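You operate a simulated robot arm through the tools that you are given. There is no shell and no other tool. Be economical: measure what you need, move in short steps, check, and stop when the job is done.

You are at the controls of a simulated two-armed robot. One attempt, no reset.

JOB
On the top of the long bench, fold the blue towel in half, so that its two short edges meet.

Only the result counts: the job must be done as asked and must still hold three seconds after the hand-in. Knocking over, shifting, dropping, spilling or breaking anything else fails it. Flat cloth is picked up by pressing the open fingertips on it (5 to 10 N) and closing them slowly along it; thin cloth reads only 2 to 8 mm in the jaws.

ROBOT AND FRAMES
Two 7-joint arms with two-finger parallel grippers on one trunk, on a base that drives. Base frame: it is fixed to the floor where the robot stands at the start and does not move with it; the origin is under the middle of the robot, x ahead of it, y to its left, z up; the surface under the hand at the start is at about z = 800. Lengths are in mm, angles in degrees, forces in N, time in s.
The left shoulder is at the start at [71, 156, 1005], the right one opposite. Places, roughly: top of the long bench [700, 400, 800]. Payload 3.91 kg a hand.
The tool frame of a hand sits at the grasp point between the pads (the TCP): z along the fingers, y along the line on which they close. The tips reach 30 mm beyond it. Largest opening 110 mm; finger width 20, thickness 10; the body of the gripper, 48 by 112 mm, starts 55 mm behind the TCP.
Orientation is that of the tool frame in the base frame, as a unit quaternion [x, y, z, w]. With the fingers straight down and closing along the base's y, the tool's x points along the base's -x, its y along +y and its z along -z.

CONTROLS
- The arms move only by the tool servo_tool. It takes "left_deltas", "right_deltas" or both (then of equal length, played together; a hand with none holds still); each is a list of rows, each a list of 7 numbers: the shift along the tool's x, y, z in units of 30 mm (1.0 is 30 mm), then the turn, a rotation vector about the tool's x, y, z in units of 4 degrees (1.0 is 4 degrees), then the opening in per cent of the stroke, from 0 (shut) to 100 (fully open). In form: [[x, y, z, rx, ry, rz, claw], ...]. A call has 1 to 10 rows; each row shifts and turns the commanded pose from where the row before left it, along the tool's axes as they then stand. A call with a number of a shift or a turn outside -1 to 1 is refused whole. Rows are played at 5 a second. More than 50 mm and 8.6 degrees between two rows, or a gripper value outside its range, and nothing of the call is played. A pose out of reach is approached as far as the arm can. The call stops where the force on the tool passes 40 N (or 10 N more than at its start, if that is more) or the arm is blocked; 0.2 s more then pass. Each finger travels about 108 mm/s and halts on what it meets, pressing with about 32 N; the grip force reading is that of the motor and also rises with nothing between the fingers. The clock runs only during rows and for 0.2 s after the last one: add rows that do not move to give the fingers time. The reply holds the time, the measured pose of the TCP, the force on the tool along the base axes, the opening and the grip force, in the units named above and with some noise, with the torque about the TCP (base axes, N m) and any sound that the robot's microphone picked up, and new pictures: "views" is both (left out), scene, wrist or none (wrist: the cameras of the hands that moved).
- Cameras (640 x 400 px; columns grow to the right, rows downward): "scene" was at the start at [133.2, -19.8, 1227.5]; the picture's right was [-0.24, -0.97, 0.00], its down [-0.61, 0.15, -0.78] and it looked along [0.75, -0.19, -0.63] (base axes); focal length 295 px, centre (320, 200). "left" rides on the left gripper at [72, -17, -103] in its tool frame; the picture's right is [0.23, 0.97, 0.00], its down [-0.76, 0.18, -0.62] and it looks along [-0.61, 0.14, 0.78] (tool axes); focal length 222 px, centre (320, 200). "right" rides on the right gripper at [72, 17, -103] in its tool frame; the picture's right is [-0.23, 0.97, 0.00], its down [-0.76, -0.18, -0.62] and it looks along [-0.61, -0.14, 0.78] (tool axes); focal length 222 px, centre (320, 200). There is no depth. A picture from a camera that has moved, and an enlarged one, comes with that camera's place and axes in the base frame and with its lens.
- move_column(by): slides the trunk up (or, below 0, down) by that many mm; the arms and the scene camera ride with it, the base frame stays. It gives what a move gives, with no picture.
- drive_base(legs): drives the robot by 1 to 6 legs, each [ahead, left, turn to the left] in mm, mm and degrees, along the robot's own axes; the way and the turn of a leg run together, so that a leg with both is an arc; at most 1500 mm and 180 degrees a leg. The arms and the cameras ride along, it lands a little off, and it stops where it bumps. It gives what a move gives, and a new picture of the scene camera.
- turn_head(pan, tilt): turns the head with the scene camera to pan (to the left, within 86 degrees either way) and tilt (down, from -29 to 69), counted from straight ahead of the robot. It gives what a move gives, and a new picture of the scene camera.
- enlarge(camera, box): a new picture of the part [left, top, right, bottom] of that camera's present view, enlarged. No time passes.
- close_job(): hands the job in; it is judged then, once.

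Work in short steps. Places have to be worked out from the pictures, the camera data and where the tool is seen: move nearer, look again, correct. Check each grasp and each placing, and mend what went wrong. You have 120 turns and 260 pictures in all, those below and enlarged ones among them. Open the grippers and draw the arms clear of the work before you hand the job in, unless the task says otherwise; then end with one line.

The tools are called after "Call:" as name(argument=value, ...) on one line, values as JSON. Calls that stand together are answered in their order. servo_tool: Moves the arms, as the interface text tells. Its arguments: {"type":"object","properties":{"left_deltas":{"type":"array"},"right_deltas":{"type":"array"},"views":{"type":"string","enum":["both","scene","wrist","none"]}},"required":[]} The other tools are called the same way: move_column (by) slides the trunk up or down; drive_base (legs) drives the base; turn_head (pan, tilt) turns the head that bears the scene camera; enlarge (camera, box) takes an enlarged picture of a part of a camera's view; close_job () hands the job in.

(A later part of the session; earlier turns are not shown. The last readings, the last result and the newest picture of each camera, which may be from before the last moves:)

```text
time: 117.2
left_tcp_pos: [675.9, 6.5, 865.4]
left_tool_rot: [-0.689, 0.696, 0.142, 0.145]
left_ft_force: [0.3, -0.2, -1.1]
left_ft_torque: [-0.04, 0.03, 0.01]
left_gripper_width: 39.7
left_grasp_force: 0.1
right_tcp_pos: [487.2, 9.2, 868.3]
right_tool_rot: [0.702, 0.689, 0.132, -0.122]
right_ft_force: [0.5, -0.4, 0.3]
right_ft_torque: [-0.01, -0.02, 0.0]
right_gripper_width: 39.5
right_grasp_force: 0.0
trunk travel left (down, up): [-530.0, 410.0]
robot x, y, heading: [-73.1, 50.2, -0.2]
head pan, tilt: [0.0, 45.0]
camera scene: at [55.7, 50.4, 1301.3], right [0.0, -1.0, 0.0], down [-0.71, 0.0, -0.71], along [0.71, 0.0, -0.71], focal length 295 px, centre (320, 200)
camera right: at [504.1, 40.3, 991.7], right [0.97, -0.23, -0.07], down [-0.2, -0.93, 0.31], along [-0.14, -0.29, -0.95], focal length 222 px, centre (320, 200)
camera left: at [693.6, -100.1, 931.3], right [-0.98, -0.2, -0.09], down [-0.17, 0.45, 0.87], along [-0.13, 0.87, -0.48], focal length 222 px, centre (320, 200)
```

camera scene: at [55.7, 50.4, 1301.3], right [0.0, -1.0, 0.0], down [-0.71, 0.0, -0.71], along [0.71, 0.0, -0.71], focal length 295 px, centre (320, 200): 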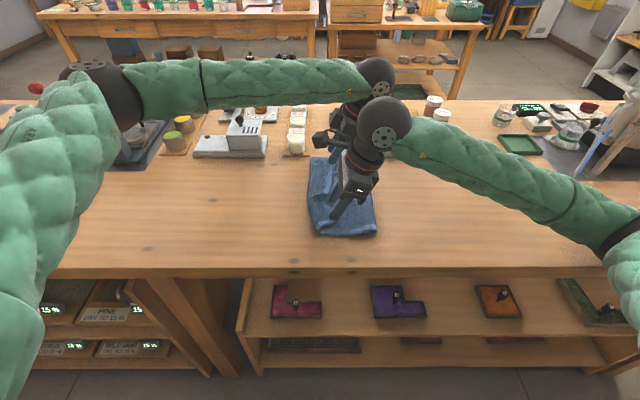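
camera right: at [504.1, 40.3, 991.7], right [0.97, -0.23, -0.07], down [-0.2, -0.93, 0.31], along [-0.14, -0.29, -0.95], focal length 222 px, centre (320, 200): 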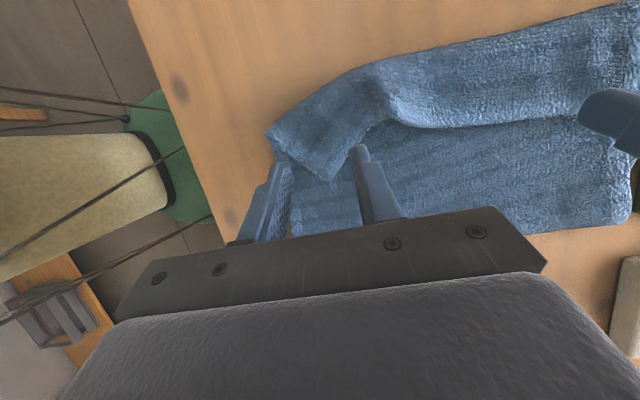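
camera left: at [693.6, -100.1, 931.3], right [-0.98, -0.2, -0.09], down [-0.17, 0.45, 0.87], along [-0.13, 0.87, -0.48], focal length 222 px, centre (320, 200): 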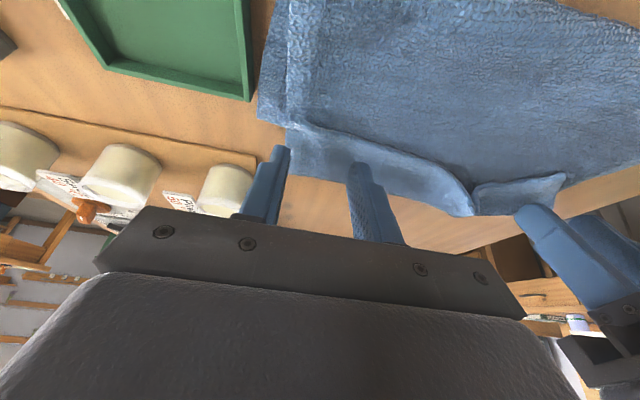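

Good alignment: the near corner sits between the right fingers. I'll shift the left 10 mm onto the strip and lower both by 20 mm.

Call:
servo_tool(left_deltas=[[-0.31, 0, 0.13, 0, 0, 0, 36], [0.09, 0, 0.2, 0, 0, 0, 36], [0.09, 0, 0.2, 0, 0, 0, 36], [0.09, 0, 0.2, 0, 0, 0, 36], [0, 0, 0, 0, 0, 0, 36]], right_deltas=[[0, 0, 0, 0, 0, 0, 36], [-0.08, 0, 0.21, 0, 0, 0, 36], [-0.08, 0, 0.21, 0, 0, 0, 36], [-0.08, 0, 0.21, 0, 0, 0, 36], [0, 0, 0, 0, 0, 0, 36]], views="wrist")

```text
time: 118.4
left_tcp_pos: [678.4, 25.6, 847.3]
left_tool_rot: [-0.692, 0.694, 0.14, 0.142]
left_ft_force: [-0.3, 0.0, 0.3]
left_ft_torque: [0.01, 0.01, -0.02]
left_gripper_width: 39.5
left_grasp_force: 0.1
right_tcp_pos: [494.8, 17.1, 856.6]
right_tool_rot: [0.699, 0.693, 0.135, -0.115]
right_ft_force: [0.1, -0.1, 0.0]
right_ft_torque: [0.04, 0.03, -0.01]
right_gripper_width: 39.6
right_grasp_force: 0.1
trunk travel left (down, up): [-530.0, 410.0]
robot x, y, heading: [-70.5, 45.4, 0.2]
head pan, tilt: [0.0, 45.0]
camera right: at [508.0, 46.4, 979.7], right [0.97, -0.23, -0.05], down [-0.2, -0.93, 0.31], along [-0.12, -0.29, -0.95], focal length 222 px, centre (320, 200)
camera left: at [694.7, -81.5, 914.5], right [-0.97, -0.21, -0.09], down [-0.18, 0.46, 0.87], along [-0.14, 0.86, -0.48], focal length 222 px, centre (320, 200)
```

right: 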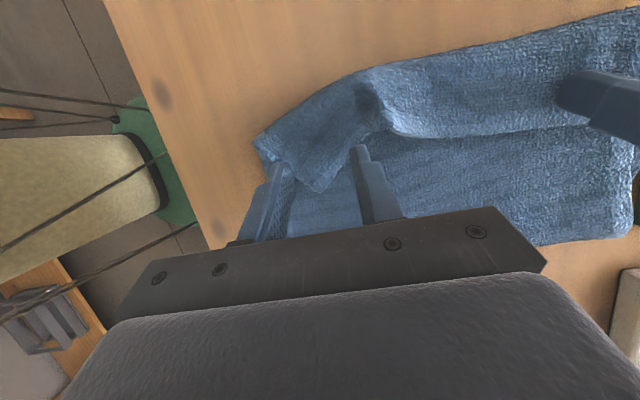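
left: 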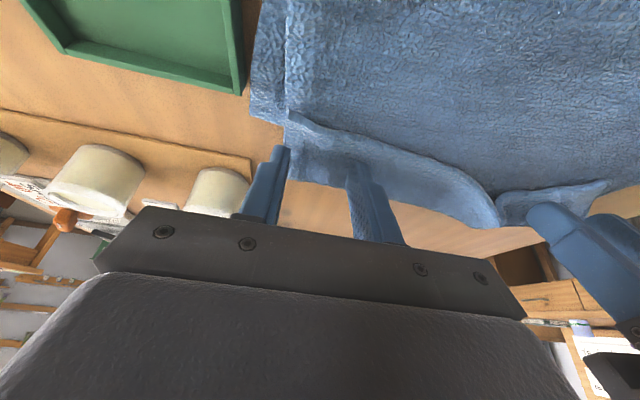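

Both drifted slightly. I'll correct the left by -8 mm in y and the right by (-9,-8), lowering a little more.

Call:
servo_tool(left_deltas=[[0.15, 0, 0.01, 0, 0, 0, 36], [0.15, 0, 0.01, 0, 0, 0, 36], [0, 0, 0, 0, 0, 0, 36]], right_deltas=[[-0.2, -0.15, 0.14, 0, 0, 0, 36], [-0.19, -0.15, 0.14, 0, 0, 0, 36], [0, 0, 0, 0, 0, 0, 36]], views="none")

```text
time: 119.4
left_tcp_pos: [680.6, 33.1, 843.3]
left_tool_rot: [0.698, -0.688, -0.139, -0.142]
left_ft_force: [-0.6, -0.4, 1.1]
left_ft_torque: [-0.03, 0.02, 0.01]
left_gripper_width: 39.6
left_grasp_force: 0.1
right_tcp_pos: [491.9, 18.6, 848.9]
right_tool_rot: [0.695, 0.698, 0.138, -0.109]
right_ft_force: [0.7, -0.4, -0.2]
right_ft_torque: [0.01, 0.0, -0.01]
right_gripper_width: 39.7
right_grasp_force: 0.0
trunk travel left (down, up): [-530.0, 410.0]
robot x, y, heading: [-67.4, 43.8, 1.3]
head pan, tilt: [0.0, 45.0]
stopped in row 3 (left hand): the arm was blocked; the commanded pose is now the measured one
```

The left elbow is over the press and touching again. I'll lift straight up, then move the base 150 mm to the right (-y) so the elbow comes well clear.

Call:
servo_tool(left_deltas=[[-0.26, 0, -0.61, 0, 0, 0, 36], [-0.26, 0, -0.61, 0, 0, 0, 36], [-0.26, 0, -0.61, 0, 0, 0, 36]], right_deltas=[[0.24, 0, -0.62, 0, 0, 0, 36], [0.24, 0, -0.62, 0, 0, 0, 36], [0.24, 0, -0.62, 0, 0, 0, 36]], views="none")

Call:
drive_base(legs=[[-30, -150, -1]])

```text
time: 120.2
left_tcp_pos: [684.5, 26.4, 898.0]
left_tool_rot: [0.697, -0.688, -0.144, -0.144]
left_ft_force: [-0.4, 0.6, 0.5]
left_ft_torque: [-0.01, -0.02, -0.01]
left_gripper_width: 39.5
left_grasp_force: 0.1
right_tcp_pos: [491.0, 15.5, 899.5]
right_tool_rot: [0.693, 0.698, 0.136, -0.12]
right_ft_force: [-0.4, 1.1, 0.5]
right_ft_torque: [-0.02, -0.02, -0.01]
right_gripper_width: 39.8
right_grasp_force: 0.0
trunk travel left (down, up): [-530.0, 410.0]
robot x, y, heading: [-68.2, 51.6, 0.9]
head pan, tilt: [0.0, 45.0]
```

```text
time: 121.5
left_tcp_pos: [655.3, -134.7, 897.0]
left_tool_rot: [-0.69, 0.694, 0.144, 0.144]
left_ft_force: [0.4, -0.4, 0.3]
left_ft_torque: [0.05, -0.03, -0.05]
left_gripper_width: 39.8
left_grasp_force: 0.1
right_tcp_pos: [463.3, -141.7, 900.8]
right_tool_rot: [0.7, 0.69, 0.138, -0.119]
right_ft_force: [0.4, -0.8, 1.1]
right_ft_torque: [0.03, 0.0, 0.01]
right_gripper_width: 39.6
right_grasp_force: 0.0
trunk travel left (down, up): [-530.0, 410.0]
robot x, y, heading: [-96.4, -94.9, 0.1]
head pan, tilt: [0.0, 45.0]
camera scene: at [36.1, -98.0, 1298.9], right [0.0, -1.0, 0.0], down [-0.71, 0.0, -0.71], along [0.71, 0.0, -0.71], focal length 295 px, centre (320, 200)
```

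scene: 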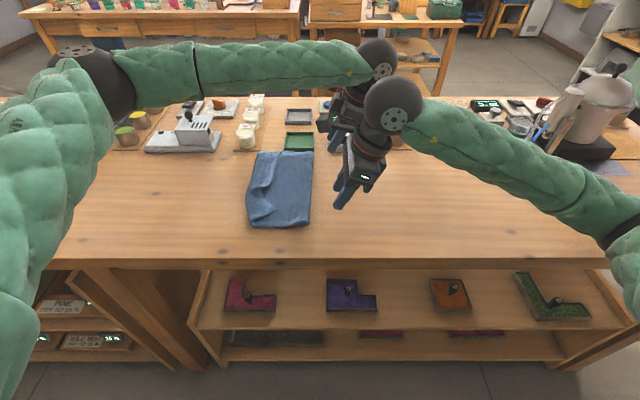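

I'll check the press is still undisturbed.

Call:
turn_head(pan=40, tilt=30)

Call:
turn_head(pan=10, tilt=48)

```text
time: 122.6
left_tcp_pos: [657.1, -133.3, 898.6]
left_tool_rot: [-0.69, 0.694, 0.144, 0.144]
left_ft_force: [-0.4, 1.1, -0.9]
left_ft_torque: [0.0, 0.03, -0.02]
left_gripper_width: 39.7
left_grasp_force: 0.1
right_tcp_pos: [463.0, -140.2, 901.5]
right_tool_rot: [0.7, 0.691, 0.135, -0.118]
right_ft_force: [0.9, -0.1, -0.1]
right_ft_torque: [-0.01, 0.02, 0.02]
right_gripper_width: 39.6
right_grasp_force: 0.0
trunk travel left (down, up): [-530.0, 410.0]
robot x, y, heading: [-91.3, -94.7, 0.0]
head pan, tilt: [40.0, 30.0]
camera scene: at [24.6, -37.9, 1321.5], right [0.64, -0.77, 0.0], down [-0.38, -0.32, -0.87], along [0.66, 0.56, -0.5], focal length 295 px, centre (320, 200)
```

scene: 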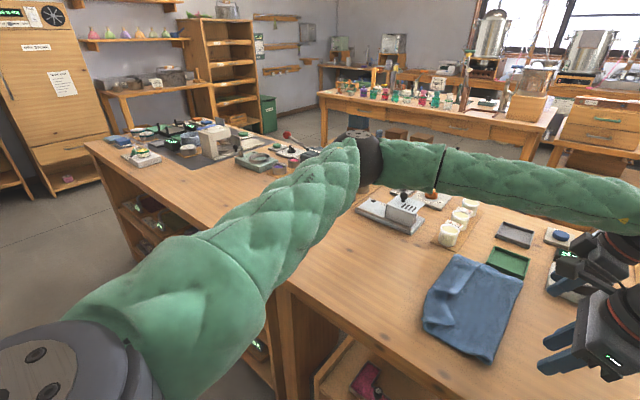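

```text
time: 123.6
left_tcp_pos: [655.9, -134.0, 897.5]
left_tool_rot: [-0.69, 0.694, 0.144, 0.144]
left_ft_force: [0.0, -0.2, 0.3]
left_ft_torque: [-0.01, 0.01, -0.02]
left_gripper_width: 39.4
left_grasp_force: 0.2
right_tcp_pos: [463.2, -140.3, 900.5]
right_tool_rot: [0.7, 0.691, 0.137, -0.118]
right_ft_force: [0.4, 1.3, 0.6]
right_ft_torque: [0.0, 0.03, 0.0]
right_gripper_width: 39.5
right_grasp_force: 0.0
trunk travel left (down, up): [-530.0, 410.0]
robot x, y, heading: [-90.4, -100.0, -0.1]
head pan, tilt: [10.0, 48.0]
camera scene: at [32.9, -82.4, 1294.7], right [0.17, -0.98, 0.0], down [-0.73, -0.13, -0.67], along [0.66, 0.12, -0.74], focal length 295 px, centre (320, 200)
```

scene: 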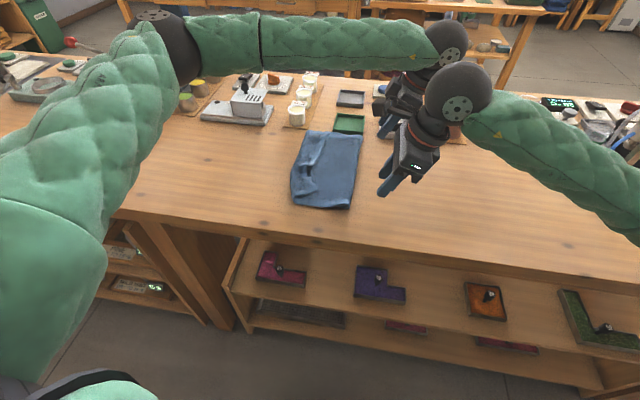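

The base is now clear. I'll move both hands back over the corner grip points, hovering.

Call:
servo_tool(left_deltas=[[-0.69, -0.128, 0.523, 0, 0, 0, 36], [-0.69, -0.128, 0.523, 0, 0, 0, 36], [-0.69, -0.128, 0.523, 0, 0, 0, 36], [-0.69, -0.128, 0.523, 0, 0, 0, 36], [-0.69, -0.128, 0.523, 0, 0, 0, 36], [-0.69, -0.128, 0.523, 0, 0, 0, 36]], right_deltas=[[0.695, 0.107, 0.508, 0, 0, 0, 36], [0.695, 0.107, 0.508, 0, 0, 0, 36], [0.695, 0.107, 0.508, 0, 0, 0, 36], [0.695, 0.107, 0.508, 0, 0, 0, 36], [0.695, 0.107, 0.508, 0, 0, 0, 36], [0.695, 0.107, 0.508, 0, 0, 0, 36]], views="both")

```text
time: 125.0
left_tcp_pos: [674.4, 18.3, 867.0]
left_tool_rot: [-0.69, 0.695, 0.14, 0.145]
left_ft_force: [-0.1, -0.5, -0.5]
left_ft_torque: [0.01, 0.0, 0.0]
left_gripper_width: 39.7
left_grasp_force: 0.0
right_tcp_pos: [482.2, 7.6, 864.7]
right_tool_rot: [0.702, 0.689, 0.139, -0.113]
right_ft_force: [-0.3, -0.1, -0.3]
right_ft_torque: [0.01, -0.01, -0.01]
right_gripper_width: 39.5
right_grasp_force: 0.1
trunk travel left (down, up): [-530.0, 410.0]
robot x, y, heading: [-92.6, -94.6, -0.3]
head pan, tilt: [10.0, 48.0]
camera scene: at [24.4, -80.5, 1296.4], right [0.17, -0.99, 0.0], down [-0.73, -0.13, -0.67], along [0.66, 0.11, -0.74], focal length 295 px, centre (320, 200)
camera right: at [496.2, 38.3, 988.6], right [0.97, -0.23, -0.05], down [-0.21, -0.93, 0.31], along [-0.12, -0.29, -0.95], focal length 222 px, centre (320, 200)
camera left: at [690.4, -89.8, 932.5], right [-0.97, -0.2, -0.1], down [-0.18, 0.45, 0.87], along [-0.13, 0.87, -0.48], focal length 222 px, centre (320, 200)
```

scene: 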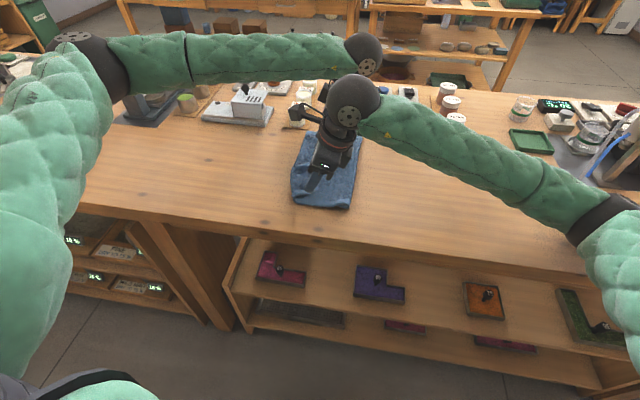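
right: 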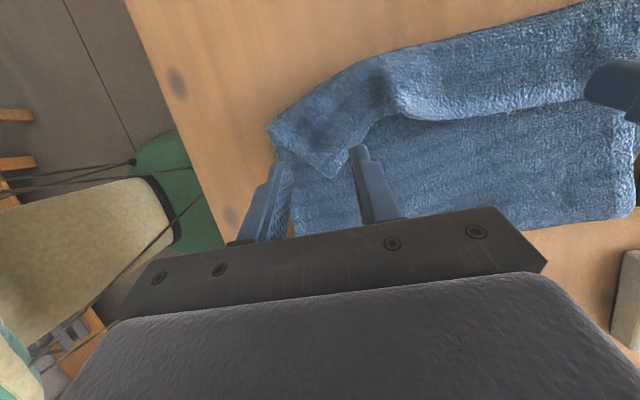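
left: 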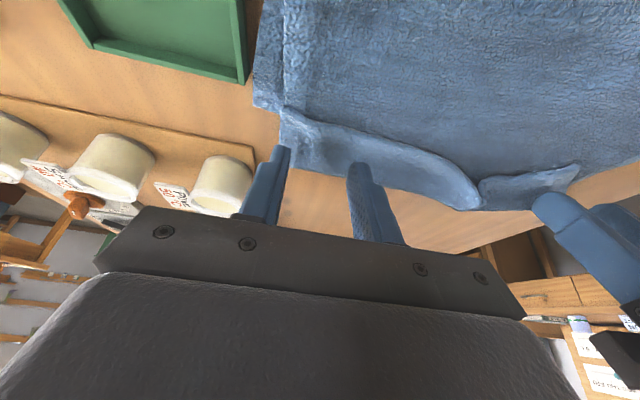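

Aligned within a few mm. Lowering about 23 mm with small corrections.

Call:
servo_tool(left_deltas=[[0.07, -0.05, 0.26, 0, 0, 0, 36], [0.08, -0.04, 0.26, 0, 0, 0, 36], [0.08, -0.04, 0.25, 0, 0, 0, 36], [0, 0, 0, 0, 0, 0, 36]], right_deltas=[[-0.07, 0.06, 0.24, 0, 0, 0, 36], [-0.08, 0.06, 0.23, 0, 0, 0, 36], [-0.08, 0.05, 0.23, 0, 0, 0, 36], [0, 0, 0, 0, 0, 0, 36]], views="none")

```text
time: 126.0
left_tcp_pos: [680.6, 25.7, 841.2]
left_tool_rot: [-0.691, 0.694, 0.14, 0.144]
left_ft_force: [-1.0, 0.5, 0.6]
left_ft_torque: [0.02, 0.04, -0.01]
left_gripper_width: 39.6
left_grasp_force: 0.1
right_tcp_pos: [490.9, 15.3, 849.3]
right_tool_rot: [0.699, 0.693, 0.142, -0.11]
right_ft_force: [-0.1, -0.5, 0.9]
right_ft_torque: [0.0, -0.01, -0.01]
right_gripper_width: 39.6
right_grasp_force: 0.1
trunk travel left (down, up): [-530.0, 410.0]
robot x, y, heading: [-95.3, -99.6, 0.3]
head pan, tilt: [10.0, 48.0]
```

Both hands ended ~5–7 mm further +y than asked. I'll correct: right (-4,-7,-9), left (0,-5,0).

Call:
servo_tool(left_deltas=[[0.15, 0, -0.06, 0, 0, 0, 36], [0, 0, 0, 0, 0, 0, 36]], right_deltas=[[-0.32, -0.13, 0.2, 0, 0, 0, 36], [0, 0, 0, 0, 0, 0, 36]], views="both")

```text
time: 126.6
left_tcp_pos: [681.6, 33.3, 842.9]
left_tool_rot: [0.696, -0.69, -0.138, -0.143]
left_ft_force: [0.9, -0.7, 1.2]
left_ft_torque: [-0.07, 0.0, 0.01]
left_gripper_width: 39.6
left_grasp_force: 0.0
right_tcp_pos: [487.9, 18.6, 839.7]
right_tool_rot: [0.695, 0.697, 0.139, -0.109]
right_ft_force: [-0.1, 0.5, 0.5]
right_ft_torque: [0.0, 0.02, 0.03]
right_gripper_width: 39.6
right_grasp_force: 0.0
trunk travel left (down, up): [-530.0, 410.0]
robot x, y, heading: [-92.3, -95.2, 0.6]
head pan, tilt: [10.0, 48.0]
camera scene: at [26.3, -68.3, 1296.5], right [0.19, -0.98, 0.01], down [-0.73, -0.14, -0.67], along [0.66, 0.12, -0.74], focal length 295 px, centre (320, 200)
camera right: at [499.9, 48.9, 965.0], right [0.98, -0.22, -0.04], down [-0.2, -0.93, 0.31], along [-0.1, -0.3, -0.95], focal length 222 px, centre (320, 200)
camera left: at [699.4, -73.1, 909.5], right [-0.97, -0.22, -0.1], down [-0.19, 0.46, 0.87], along [-0.14, 0.86, -0.49], focal length 222 px, centre (320, 200)
```

scene: 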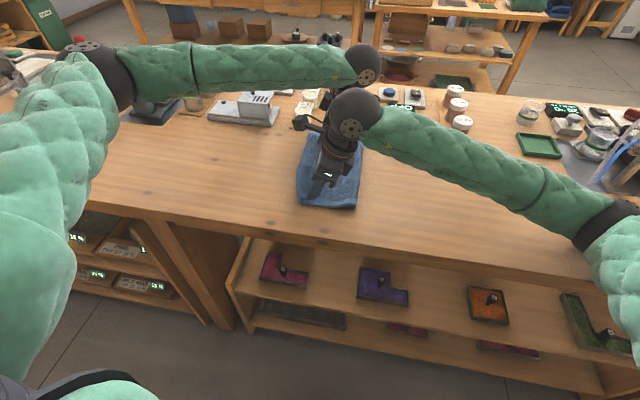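
right: 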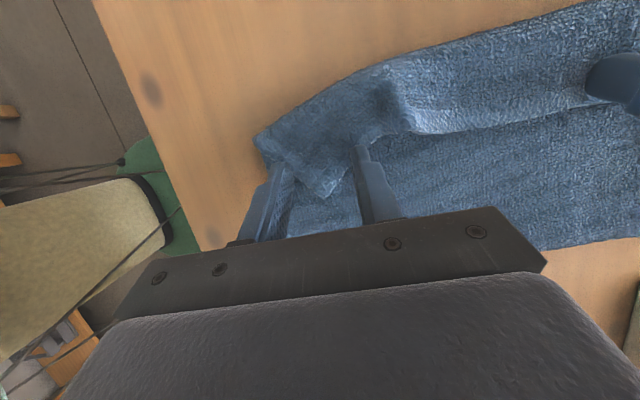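
left: 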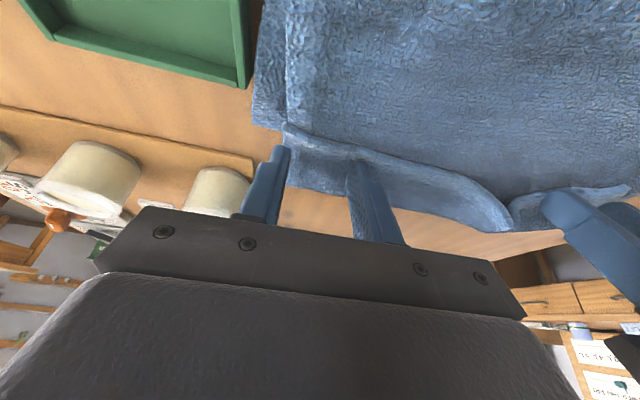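

The robot is tilting slightly. The right elbow is hanging low, near the bench top, because of the lean. I'll raise the trunk 120 mm to lift both elbows and come down again.

Call:
move_column(by=120)

Call:
servo_tool(left_deltas=[[0.26, 0, 0.61, 0, 0, 0, 36], [0.26, 0, 0.61, 0, 0, 0, 36], [0.26, 0, 0.61, 0, 0, 0, 36], [0.26, 0, 0.61, 0, 0, 0, 36], [0.26, 0, 0.61, 0, 0, 0, 36]], right_deltas=[[-0.24, 0, 0.62, 0, 0, 0, 36], [-0.24, 0, 0.62, 0, 0, 0, 36], [-0.24, 0, 0.62, 0, 0, 0, 36], [-0.24, 0, 0.62, 0, 0, 0, 36], [-0.24, 0, 0.62, 0, 0, 0, 36]], views="both")

```text
time: 128.1
left_tcp_pos: [685.4, 15.3, 955.9]
left_tool_rot: [-0.69, 0.695, 0.144, 0.144]
left_ft_force: [0.1, 0.1, -0.6]
left_ft_torque: [0.02, -0.03, -0.02]
left_gripper_width: 39.3
left_grasp_force: 0.1
right_tcp_pos: [488.8, 2.5, 950.8]
right_tool_rot: [0.7, 0.691, 0.137, -0.119]
right_ft_force: [-0.5, -0.2, -0.3]
right_ft_torque: [-0.01, 0.02, 0.0]
right_gripper_width: 39.7
right_grasp_force: 0.0
trunk travel left (down, up): [-650.0, 290.0]
robot x, y, heading: [-99.8, -96.4, 0.1]
head pan, tilt: [10.0, 48.0]
```

```text
time: 129.3
left_tcp_pos: [685.8, 18.0, 855.4]
left_tool_rot: [-0.69, 0.694, 0.143, 0.144]
left_ft_force: [-0.1, 0.7, 0.3]
left_ft_torque: [0.02, 0.01, 0.02]
left_gripper_width: 39.6
left_grasp_force: 0.1
right_tcp_pos: [490.6, 2.6, 851.8]
right_tool_rot: [0.7, 0.691, 0.136, -0.118]
right_ft_force: [0.0, -0.9, 0.1]
right_ft_torque: [0.0, 0.0, 0.0]
right_gripper_width: 39.6
right_grasp_force: 0.0
trunk travel left (down, up): [-650.0, 290.0]
robot x, y, heading: [-95.5, -97.2, 0.0]
head pan, tilt: [10.0, 48.0]
camera scene: at [33.7, -82.3, 1414.7], right [0.17, -0.98, 0.0], down [-0.73, -0.13, -0.67], along [0.66, 0.12, -0.74], focal length 295 px, centre (320, 200)
camera right: at [505.0, 33.1, 974.2], right [0.97, -0.23, -0.06], down [-0.2, -0.93, 0.31], along [-0.13, -0.29, -0.95], focal length 222 px, centre (320, 200)
camera left: at [702.7, -90.3, 921.4], right [-0.98, -0.2, -0.09], down [-0.17, 0.45, 0.87], along [-0.14, 0.87, -0.48], focal length 222 px, centre (320, 200)
```

scene: 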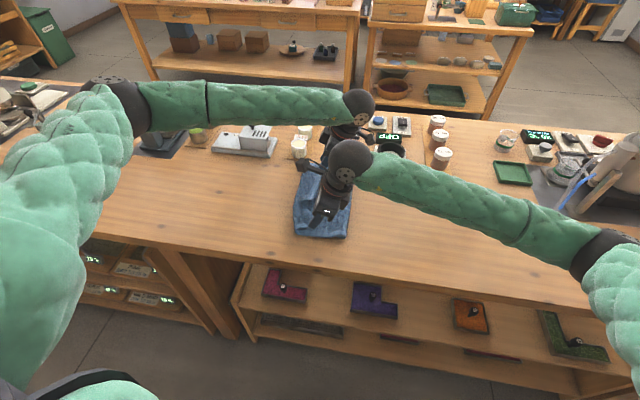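
right: 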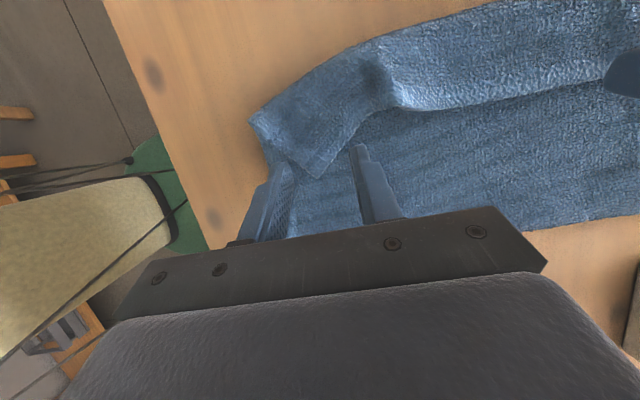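
left: 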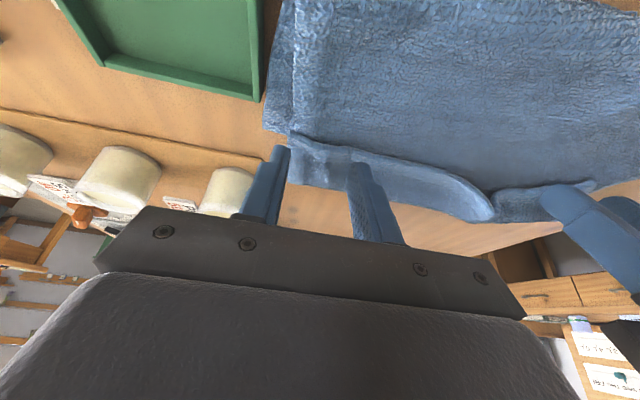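

Stable now at heading 0.0. Final alignment and touch down.

Call:
servo_tool(left_deltas=[[-0.03, 0.1, 0.2, 0, 0, 0, 36], [0, 0.1, 0.2, 0, 0, 0, 36], [0, 0, 0.2, 0, 0, 0, 36], [0, 0, 0, 0, 0, 0, 36]], right_deltas=[[0.06, -0.12, 0.16, 0, 0, 0, 36], [0.05, -0.12, 0.16, 0, 0, 0, 36], [0, 0, 0.15, 0, 0, 0, 36], [0, 0, 0, 0, 0, 0, 36]], views="wrist")

```text
time: 130.3
left_tcp_pos: [677.6, 25.9, 840.9]
left_tool_rot: [-0.691, 0.694, 0.144, 0.144]
left_ft_force: [1.1, -1.0, 2.9]
left_ft_torque: [0.02, -0.03, -0.02]
left_gripper_width: 39.7
left_grasp_force: 0.1
right_tcp_pos: [483.2, 9.6, 838.1]
right_tool_rot: [0.701, 0.69, 0.138, -0.117]
right_ft_force: [0.0, 0.3, 1.1]
right_ft_torque: [0.04, -0.03, -0.01]
right_gripper_width: 39.6
right_grasp_force: 0.1
trunk travel left (down, up): [-650.0, 290.0]
robot x, y, heading: [-99.1, -99.5, 0.1]
head pan, tilt: [10.0, 48.0]
camera right: at [498.3, 39.7, 961.8], right [0.97, -0.23, -0.06], down [-0.2, -0.93, 0.31], along [-0.12, -0.29, -0.95], focal length 222 px, centre (320, 200)
camera left: at [695.0, -82.5, 906.4], right [-0.97, -0.2, -0.09], down [-0.17, 0.45, 0.88], along [-0.14, 0.87, -0.48], focal length 222 px, centre (320, 200)
```

right: 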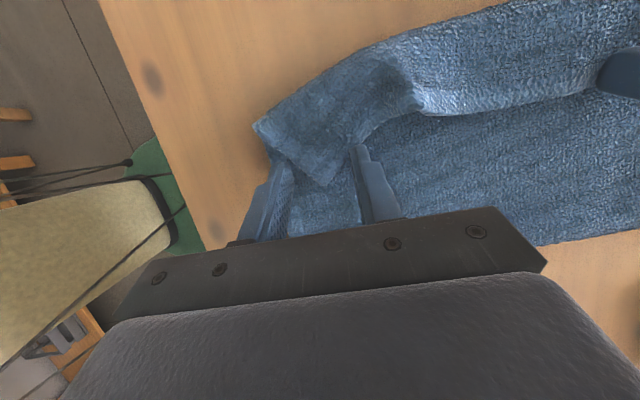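
left: 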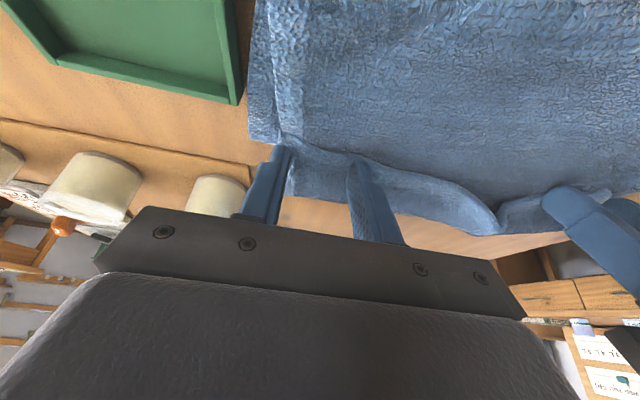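

Both hands straddle the hem corners well. A touch more pressure, then close slowly.

Call:
servo_tool(left_deltas=[[0.02, 0, 0.05, 0, 0, 0, 36], [0, 0, 0, 0, 0, 0, 32], [0, 0, 0, 0, 0, 0, 28], [0, 0, 0, 0, 0, 0, 24], [0, 0, 0, 0, 0, 0, 20], [0, 0, 0, 0, 0, 0, 15], [0, 0, 0, 0, 0, 0, 10], [0, 0, 0, 0, 0, 0, 5], [0, 0, 0, 0, 0, 0, 0], [0, 0, 0, 0, 0, 0, 0]], right_deltas=[[-0.04, 0, 0.12, 0, 0, 0, 36], [0, 0, 0, 0, 0, 0, 32], [0, 0, 0, 0, 0, 0, 28], [0, 0, 0, 0, 0, 0, 24], [0, 0, 0, 0, 0, 0, 20], [0, 0, 0, 0, 0, 0, 15], [0, 0, 0, 0, 0, 0, 10], [0, 0, 0, 0, 0, 0, 5], [0, 0, 0, 0, 0, 0, 0], [0, 0, 0, 0, 0, 0, 0]], views="wrist")

```text
time: 132.5
left_tcp_pos: [677.3, 25.2, 838.9]
left_tool_rot: [-0.69, 0.694, 0.144, 0.144]
left_ft_force: [-2.6, -1.2, 7.7]
left_ft_torque: [0.04, 0.11, 0.07]
left_gripper_width: 5.2
left_grasp_force: 32.4
right_tcp_pos: [481.0, 9.6, 835.3]
right_tool_rot: [0.699, 0.691, 0.137, -0.118]
right_ft_force: [4.5, 0.5, 12.4]
right_ft_torque: [0.1, -0.22, -0.06]
right_gripper_width: 9.0
right_grasp_force: 31.7
trunk travel left (down, up): [-650.0, 290.0]
robot x, y, heading: [-92.4, -94.2, -0.2]
head pan, tilt: [10.0, 48.0]
camera right: at [497.1, 40.2, 959.4], right [0.97, -0.23, -0.06], down [-0.2, -0.93, 0.31], along [-0.12, -0.29, -0.95], focal length 222 px, centre (320, 200)
camera left: at [694.5, -82.4, 905.2], right [-0.97, -0.2, -0.09], down [-0.18, 0.45, 0.87], along [-0.14, 0.87, -0.48], focal length 222 px, centre (320, 200)
```

right: 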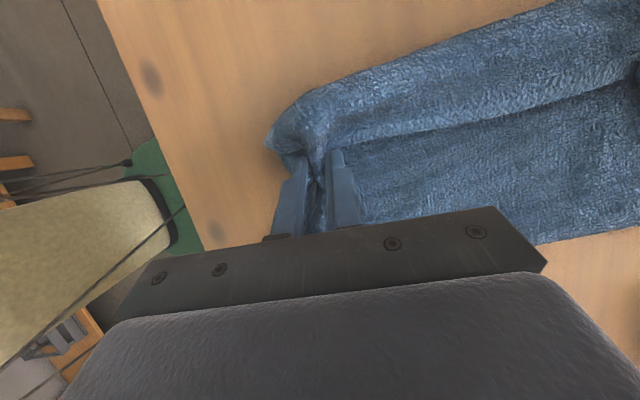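
left: 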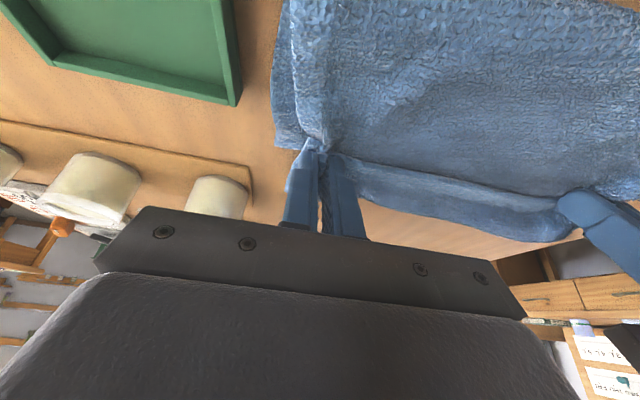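

The left reads 5.2 mm. The right reads 9 mm, so it probably caught extra layers. I'll lift 30 mm to check.

Call:
servo_tool(left_deltas=[[-0.2, 0, -0.46, 0, 0, 0, 0], [-0.2, 0, -0.46, 0, 0, 0, 0]], right_deltas=[[0.18, 0, -0.46, 0, 0, 0, 0], [0.18, 0, -0.46, 0, 0, 0, 0]], views="both")

Call:
enlarge(camera="right", box=[200, 40, 520, 240])

```text
time: 133.1
left_tcp_pos: [677.5, 25.8, 869.7]
left_tool_rot: [-0.691, 0.694, 0.144, 0.143]
left_ft_force: [-3.3, -0.7, 0.4]
left_ft_torque: [-0.02, 0.14, 0.03]
left_gripper_width: 4.9
left_grasp_force: 31.6
right_tcp_pos: [482.2, 9.5, 865.7]
right_tool_rot: [0.7, 0.691, 0.136, -0.119]
right_ft_force: [3.4, 0.4, 0.5]
right_ft_torque: [0.01, -0.14, 0.02]
right_gripper_width: 9.0
right_grasp_force: 31.7
trunk travel left (down, up): [-650.0, 290.0]
robot x, y, heading: [-95.6, -101.8, 0.0]
head pan, tilt: [10.0, 48.0]
camera scene: at [32.3, -82.4, 1414.6], right [0.17, -0.98, 0.0], down [-0.73, -0.13, -0.67], along [0.66, 0.12, -0.74], focal length 295 px, centre (320, 200)
camera right: at [497.8, 39.0, 988.6], right [0.97, -0.23, -0.06], down [-0.2, -0.93, 0.31], along [-0.12, -0.29, -0.95], focal length 222 px, centre (320, 200)
camera left: at [695.3, -81.3, 935.3], right [-0.98, -0.2, -0.09], down [-0.17, 0.45, 0.88], along [-0.14, 0.87, -0.48], focal length 222 px, centre (320, 200)
```

scene: 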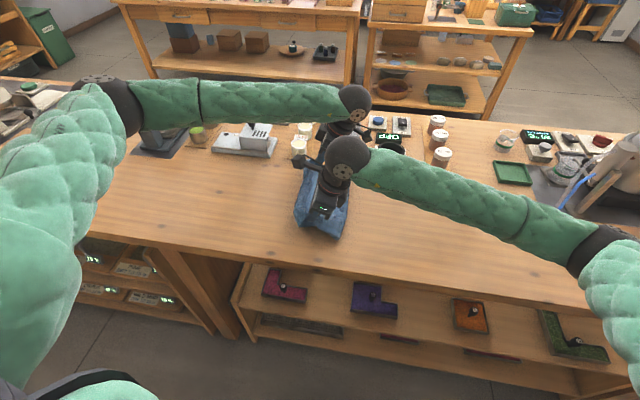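
right: 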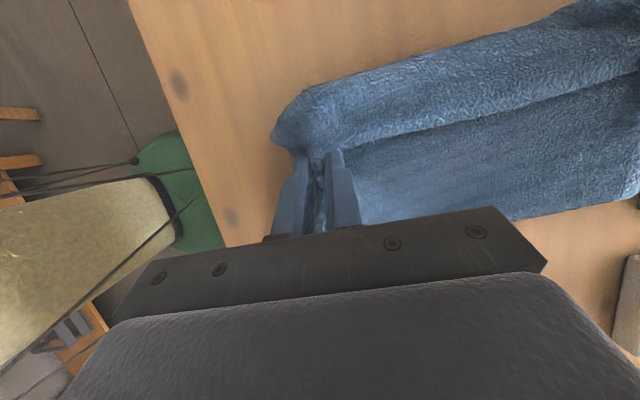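
left: 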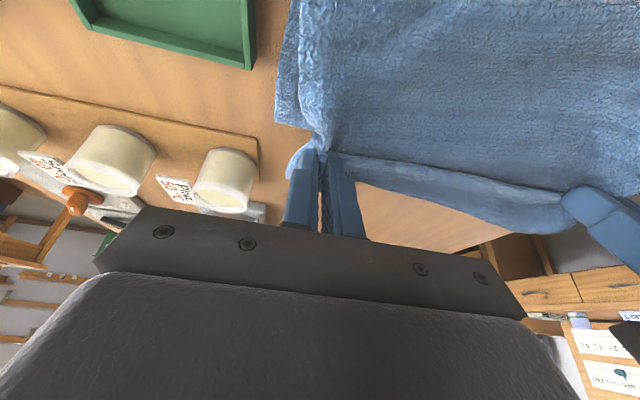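

```text
2.00 times, centred on (360, 140) of right
camera zoom: at [497.8, 39.0, 988.6], right [0.97, -0.23, -0.06], down [-0.2, -0.93, 0.31], along [-0.12, -0.29, -0.95], focal length 444 px, centre (240, 320)
```

zoom: 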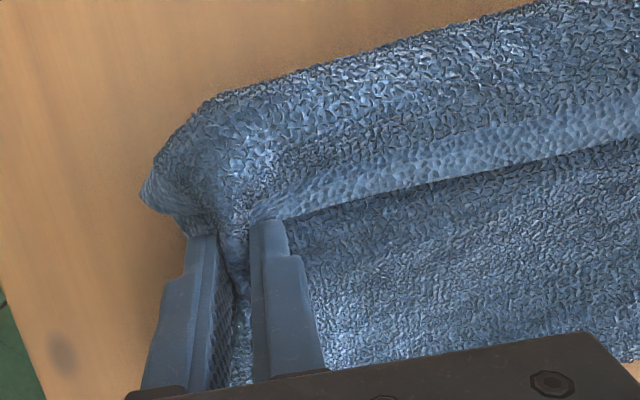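

The right caught more than the top layer. I'll lower, open the right only, and look again while the left keeps its grip.

Call:
servo_tool(left_deltas=[[0.2, 0, 0.44, 0, 0, 0, 0], [0.2, 0, 0.44, 0, 0, 0, 0], [0, 0, 0, 0, 0, 0, 0], [0, 0, 0, 0, 0, 0, 0], [0, 0, 0, 0, 0, 0, 0], [0, 0, 0, 0, 0, 0, 0]], right_deltas=[[-0.18, 0, 0.44, 0, 0, 0, 0], [-0.18, 0, 0.44, 0, 0, 0, 0], [0, 0, 0, 0, 0, 0, 20], [0, 0, 0, 0, 0, 0, 40], [0.12, 0, -0.3, 0, 0, 0, 40], [0.12, 0, -0.3, 0, 0, 0, 40]], views="wrist")

Call:
enlarge(camera="right", box=[200, 40, 520, 240])

```text
time: 134.5
left_tcp_pos: [678.8, 25.7, 841.3]
left_tool_rot: [-0.691, 0.694, 0.143, 0.145]
left_ft_force: [-1.2, 0.1, 5.9]
left_ft_torque: [0.08, 0.05, 0.03]
left_gripper_width: 4.7
left_grasp_force: 32.0
right_tcp_pos: [482.8, 10.4, 855.1]
right_tool_rot: [0.699, 0.691, 0.138, -0.118]
right_ft_force: [-0.6, 0.0, -0.6]
right_ft_torque: [0.01, -0.04, 0.02]
right_gripper_width: 43.8
right_grasp_force: 0.0
trunk travel left (down, up): [-650.0, 290.0]
robot x, y, heading: [-95.5, -95.8, 0.2]
head pan, tilt: [10.0, 48.0]
camera right: at [498.0, 39.6, 979.5], right [0.97, -0.23, -0.06], down [-0.2, -0.93, 0.31], along [-0.12, -0.29, -0.95], focal length 222 px, centre (320, 200)
camera left: at [696.8, -81.6, 906.4], right [-0.97, -0.2, -0.09], down [-0.17, 0.45, 0.87], along [-0.14, 0.87, -0.48], focal length 222 px, centre (320, 200)
```

right: 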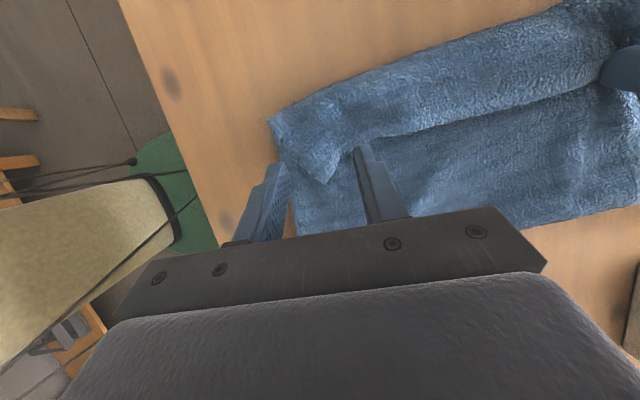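
left: 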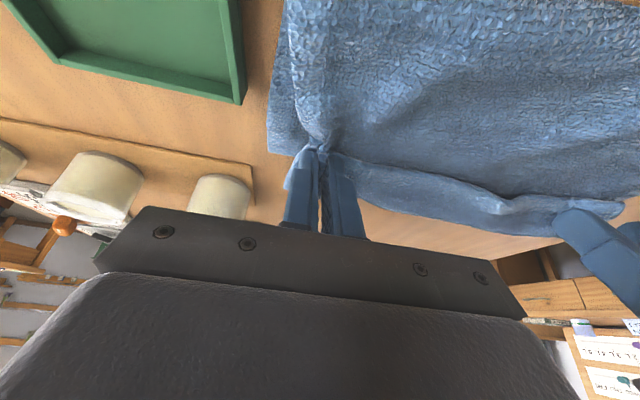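

```text
2.00 times, centred on (360, 140) of right
camera zoom: at [498.0, 39.6, 979.5], right [0.97, -0.23, -0.06], down [-0.2, -0.93, 0.31], along [-0.12, -0.29, -0.95], focal length 444 px, centre (240, 320)
```

zoom: 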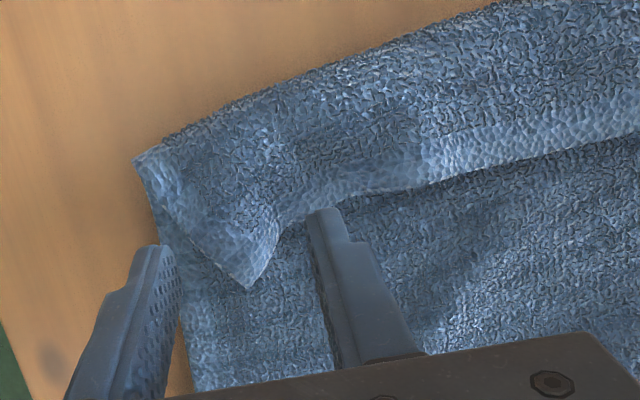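

The strip straightened nicely with the corner at (483,1). I'll regrip further onto the strip with a smaller opening and a lighter press.

Call:
servo_tool(right_deltas=[[0.02, 0.37, 0, 0, 0, 0, 28], [0, 0, 0.2, 0, 0, 0, 28], [0, 0, 0.2, 0, 0, 0, 28], [0, 0, 0.05, 0, 0, 0, 28], [0, 0, 0, 0, 0, 0, 28]], views="wrist")

```text
time: 135.7
left_tcp_pos: [679.8, 26.2, 841.8]
left_tool_rot: [-0.69, 0.695, 0.144, 0.144]
left_ft_force: [-0.9, -0.7, 6.3]
left_ft_torque: [0.07, 0.05, 0.02]
left_gripper_width: 4.6
left_grasp_force: 31.7
right_tcp_pos: [495.9, 15.8, 843.6]
right_tool_rot: [0.7, 0.691, 0.137, -0.118]
right_ft_force: [0.3, 0.0, -0.5]
right_ft_torque: [-0.06, 0.01, -0.01]
right_gripper_width: 30.6
right_grasp_force: 0.0
trunk travel left (down, up): [-650.0, 290.0]
robot x, y, heading: [-95.5, -95.8, -0.1]
head pan, tilt: [10.0, 48.0]
camera right: at [510.8, 45.5, 966.6], right [0.97, -0.23, -0.06], down [-0.2, -0.93, 0.31], along [-0.12, -0.29, -0.95], focal length 222 px, centre (320, 200)
```

right: 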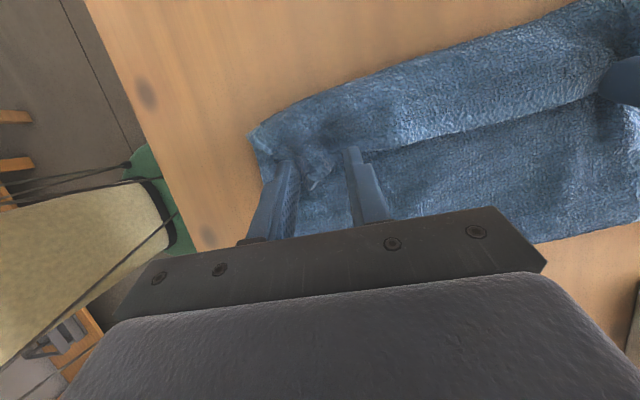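

Both right fingers are on the strip now. Lowering in tiny steps to about 4 N.

Call:
servo_tool(right_deltas=[[-0.02, 0, 0.07, 0, 0, 0, 28], [0, 0, 0.05, 0, 0, 0, 28], [0, 0, 0, 0, 0, 0, 28]], views="none")

```text
time: 136.5
left_tcp_pos: [679.9, 26.3, 841.2]
left_tool_rot: [-0.691, 0.694, 0.144, 0.144]
left_ft_force: [-0.8, -0.2, 5.8]
left_ft_torque: [0.05, 0.05, 0.0]
left_gripper_width: 4.7
left_grasp_force: 31.7
right_tcp_pos: [495.4, 17.2, 840.1]
right_tool_rot: [0.7, 0.69, 0.138, -0.118]
right_ft_force: [-1.1, 0.0, 0.9]
right_ft_torque: [-0.02, 0.0, 0.01]
right_gripper_width: 30.5
right_grasp_force: 0.0
trunk travel left (down, up): [-650.0, 290.0]
robot x, y, heading: [-93.6, -98.2, 0.2]
head pan, tilt: [10.0, 48.0]
```

Call:
servo_tool(right_deltas=[[-0.01, 0, 0.07, 0, 0, 0, 28], [0, 0, 0, 0, 0, 0, 24], [0, 0, 0, 0, 0, 0, 20], [0, 0, 0, 0, 0, 0, 16], [0, 0, 0, 0, 0, 0, 12], [0, 0, 0, 0, 0, 0, 8], [0, 0, 0, 0, 0, 0, 4], [0, 0, 0, 0, 0, 0, 0], [0, 0, 0, 0, 0, 0, 0]], views="wrist")

```text
time: 138.5
left_tcp_pos: [680.9, 25.8, 839.6]
left_tool_rot: [-0.69, 0.694, 0.143, 0.145]
left_ft_force: [-1.9, 0.0, 6.8]
left_ft_torque: [0.08, 0.04, 0.04]
left_gripper_width: 4.3
left_grasp_force: 32.6
right_tcp_pos: [497.1, 17.2, 837.8]
right_tool_rot: [0.7, 0.691, 0.137, -0.118]
right_ft_force: [1.4, -0.3, 3.6]
right_ft_torque: [0.02, -0.07, -0.02]
right_gripper_width: 6.2
right_grasp_force: 32.0
trunk travel left (down, up): [-650.0, 290.0]
robot x, y, heading: [-94.3, -97.4, -0.1]
head pan, tilt: [10.0, 48.0]
camera right: at [510.6, 46.8, 961.2], right [0.97, -0.23, -0.06], down [-0.2, -0.93, 0.31], along [-0.12, -0.29, -0.95], focal length 222 px, centre (320, 200)
```

right: 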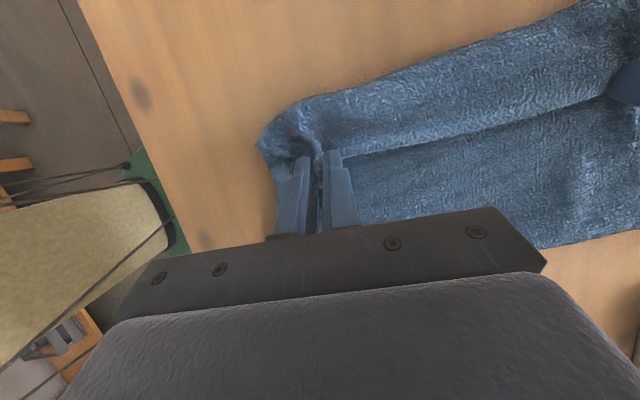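

The right reads 6.2 mm at 3.6 N. I'll lift both up and back toward the fold line, so the lower half lies flat out to the midline.

Call:
servo_tool(left_deltas=[[0.105, 0, -0.59, 0, 0, 0, 0], [0.105, 0, -0.59, 0, 0, 0, 0], [0.105, 0, -0.59, 0, 0, 0, 0], [0.105, 0, -0.59, 0, 0, 0, 0], [0.427, 0.033, -0.55, 0, 0, 0, 0], [0.427, 0.033, -0.55, 0, 0, 0, 0], [0.427, 0.033, -0.55, 0, 0, 0, 0], [0.427, 0.033, -0.55, 0, 0, 0, 0], [0.427, 0.033, -0.55, 0, 0, 0, 0], [0.427, 0.033, -0.55, 0, 0, 0, 0]], right_deltas=[[-0.135, 0, -0.585, 0, 0, 0, 0], [-0.135, 0, -0.585, 0, 0, 0, 0], [-0.135, 0, -0.585, 0, 0, 0, 0], [-0.135, 0, -0.585, 0, 0, 0, 0], [-0.453, -0.02, -0.53, 0, 0, 0, 0], [-0.453, -0.02, -0.53, 0, 0, 0, 0], [-0.453, -0.02, -0.53, 0, 0, 0, 0], [-0.453, -0.02, -0.53, 0, 0, 0, 0], [-0.453, -0.02, -0.53, 0, 0, 0, 0], [-0.453, -0.02, -0.53, 0, 0, 0, 0]], views="both")

Call:
enlarge(camera="scene", box=[240, 130, 440, 270])

```text
time: 140.7
left_tcp_pos: [670.9, -125.6, 960.8]
left_tool_rot: [-0.69, 0.694, 0.144, 0.145]
left_ft_force: [-2.7, 0.5, 0.1]
left_ft_torque: [-0.02, 0.06, 0.02]
left_gripper_width: 4.6
left_grasp_force: 32.2
right_tcp_pos: [486.5, -133.4, 957.4]
right_tool_rot: [0.699, 0.692, 0.136, -0.118]
right_ft_force: [2.5, -0.3, 0.4]
right_ft_torque: [0.03, -0.11, 0.02]
right_gripper_width: 5.8
right_grasp_force: 32.0
trunk travel left (down, up): [-650.0, 290.0]
robot x, y, heading: [-96.8, -94.4, 0.1]
head pan, tilt: [10.0, 48.0]
camera scene: at [32.3, -83.5, 1414.7], right [0.17, -0.98, 0.0], down [-0.73, -0.13, -0.67], along [0.66, 0.12, -0.74], focal length 295 px, centre (320, 200)
camera right: at [501.2, -104.6, 1081.3], right [0.97, -0.23, -0.06], down [-0.2, -0.93, 0.31], along [-0.12, -0.29, -0.95], focal length 222 px, centre (320, 200)
camera left: at [689.1, -232.6, 1026.3], right [-0.97, -0.2, -0.09], down [-0.17, 0.45, 0.88], along [-0.14, 0.87, -0.47], focal length 222 px, centre (320, 200)
```

scene: 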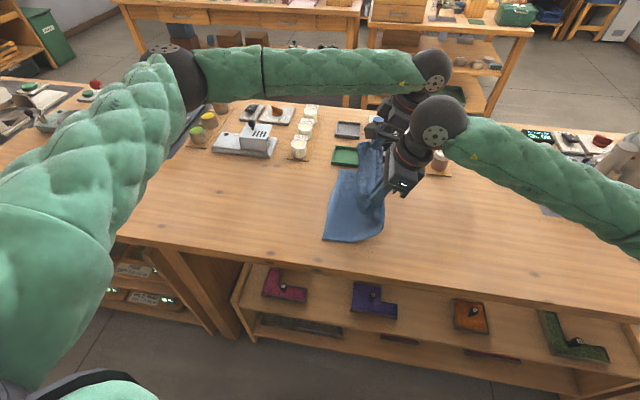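
right: 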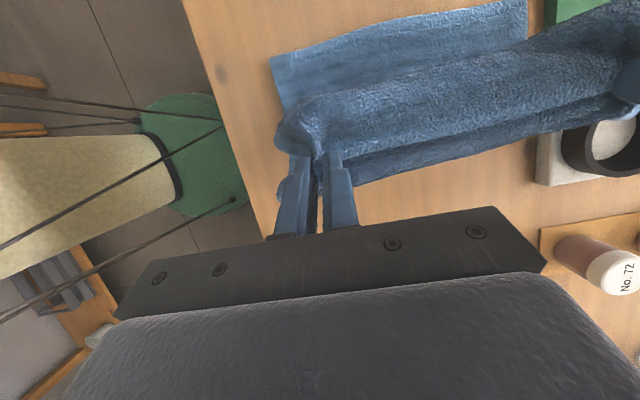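
left: 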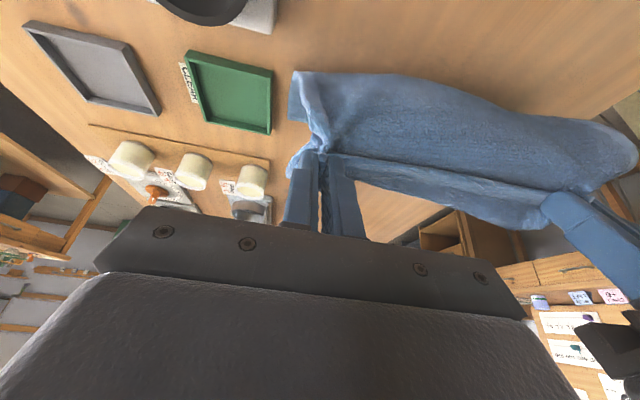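

```text
2.86 times, centred on (340, 200) of scene
camera zoom: at [32.3, -83.5, 1414.7], right [0.17, -0.98, 0.0], down [-0.73, -0.13, -0.67], along [0.66, 0.12, -0.74], focal length 843 px, centre (263, 200)
```

zoom: 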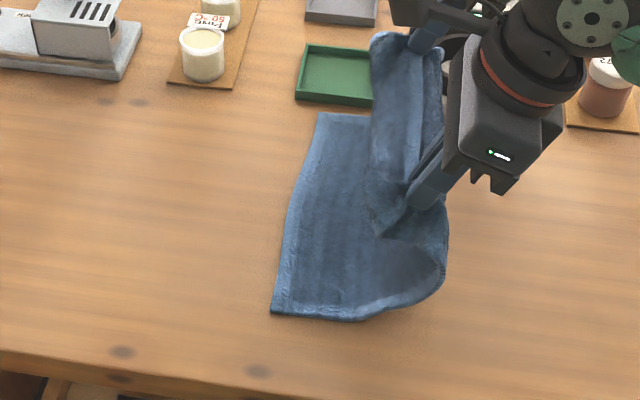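

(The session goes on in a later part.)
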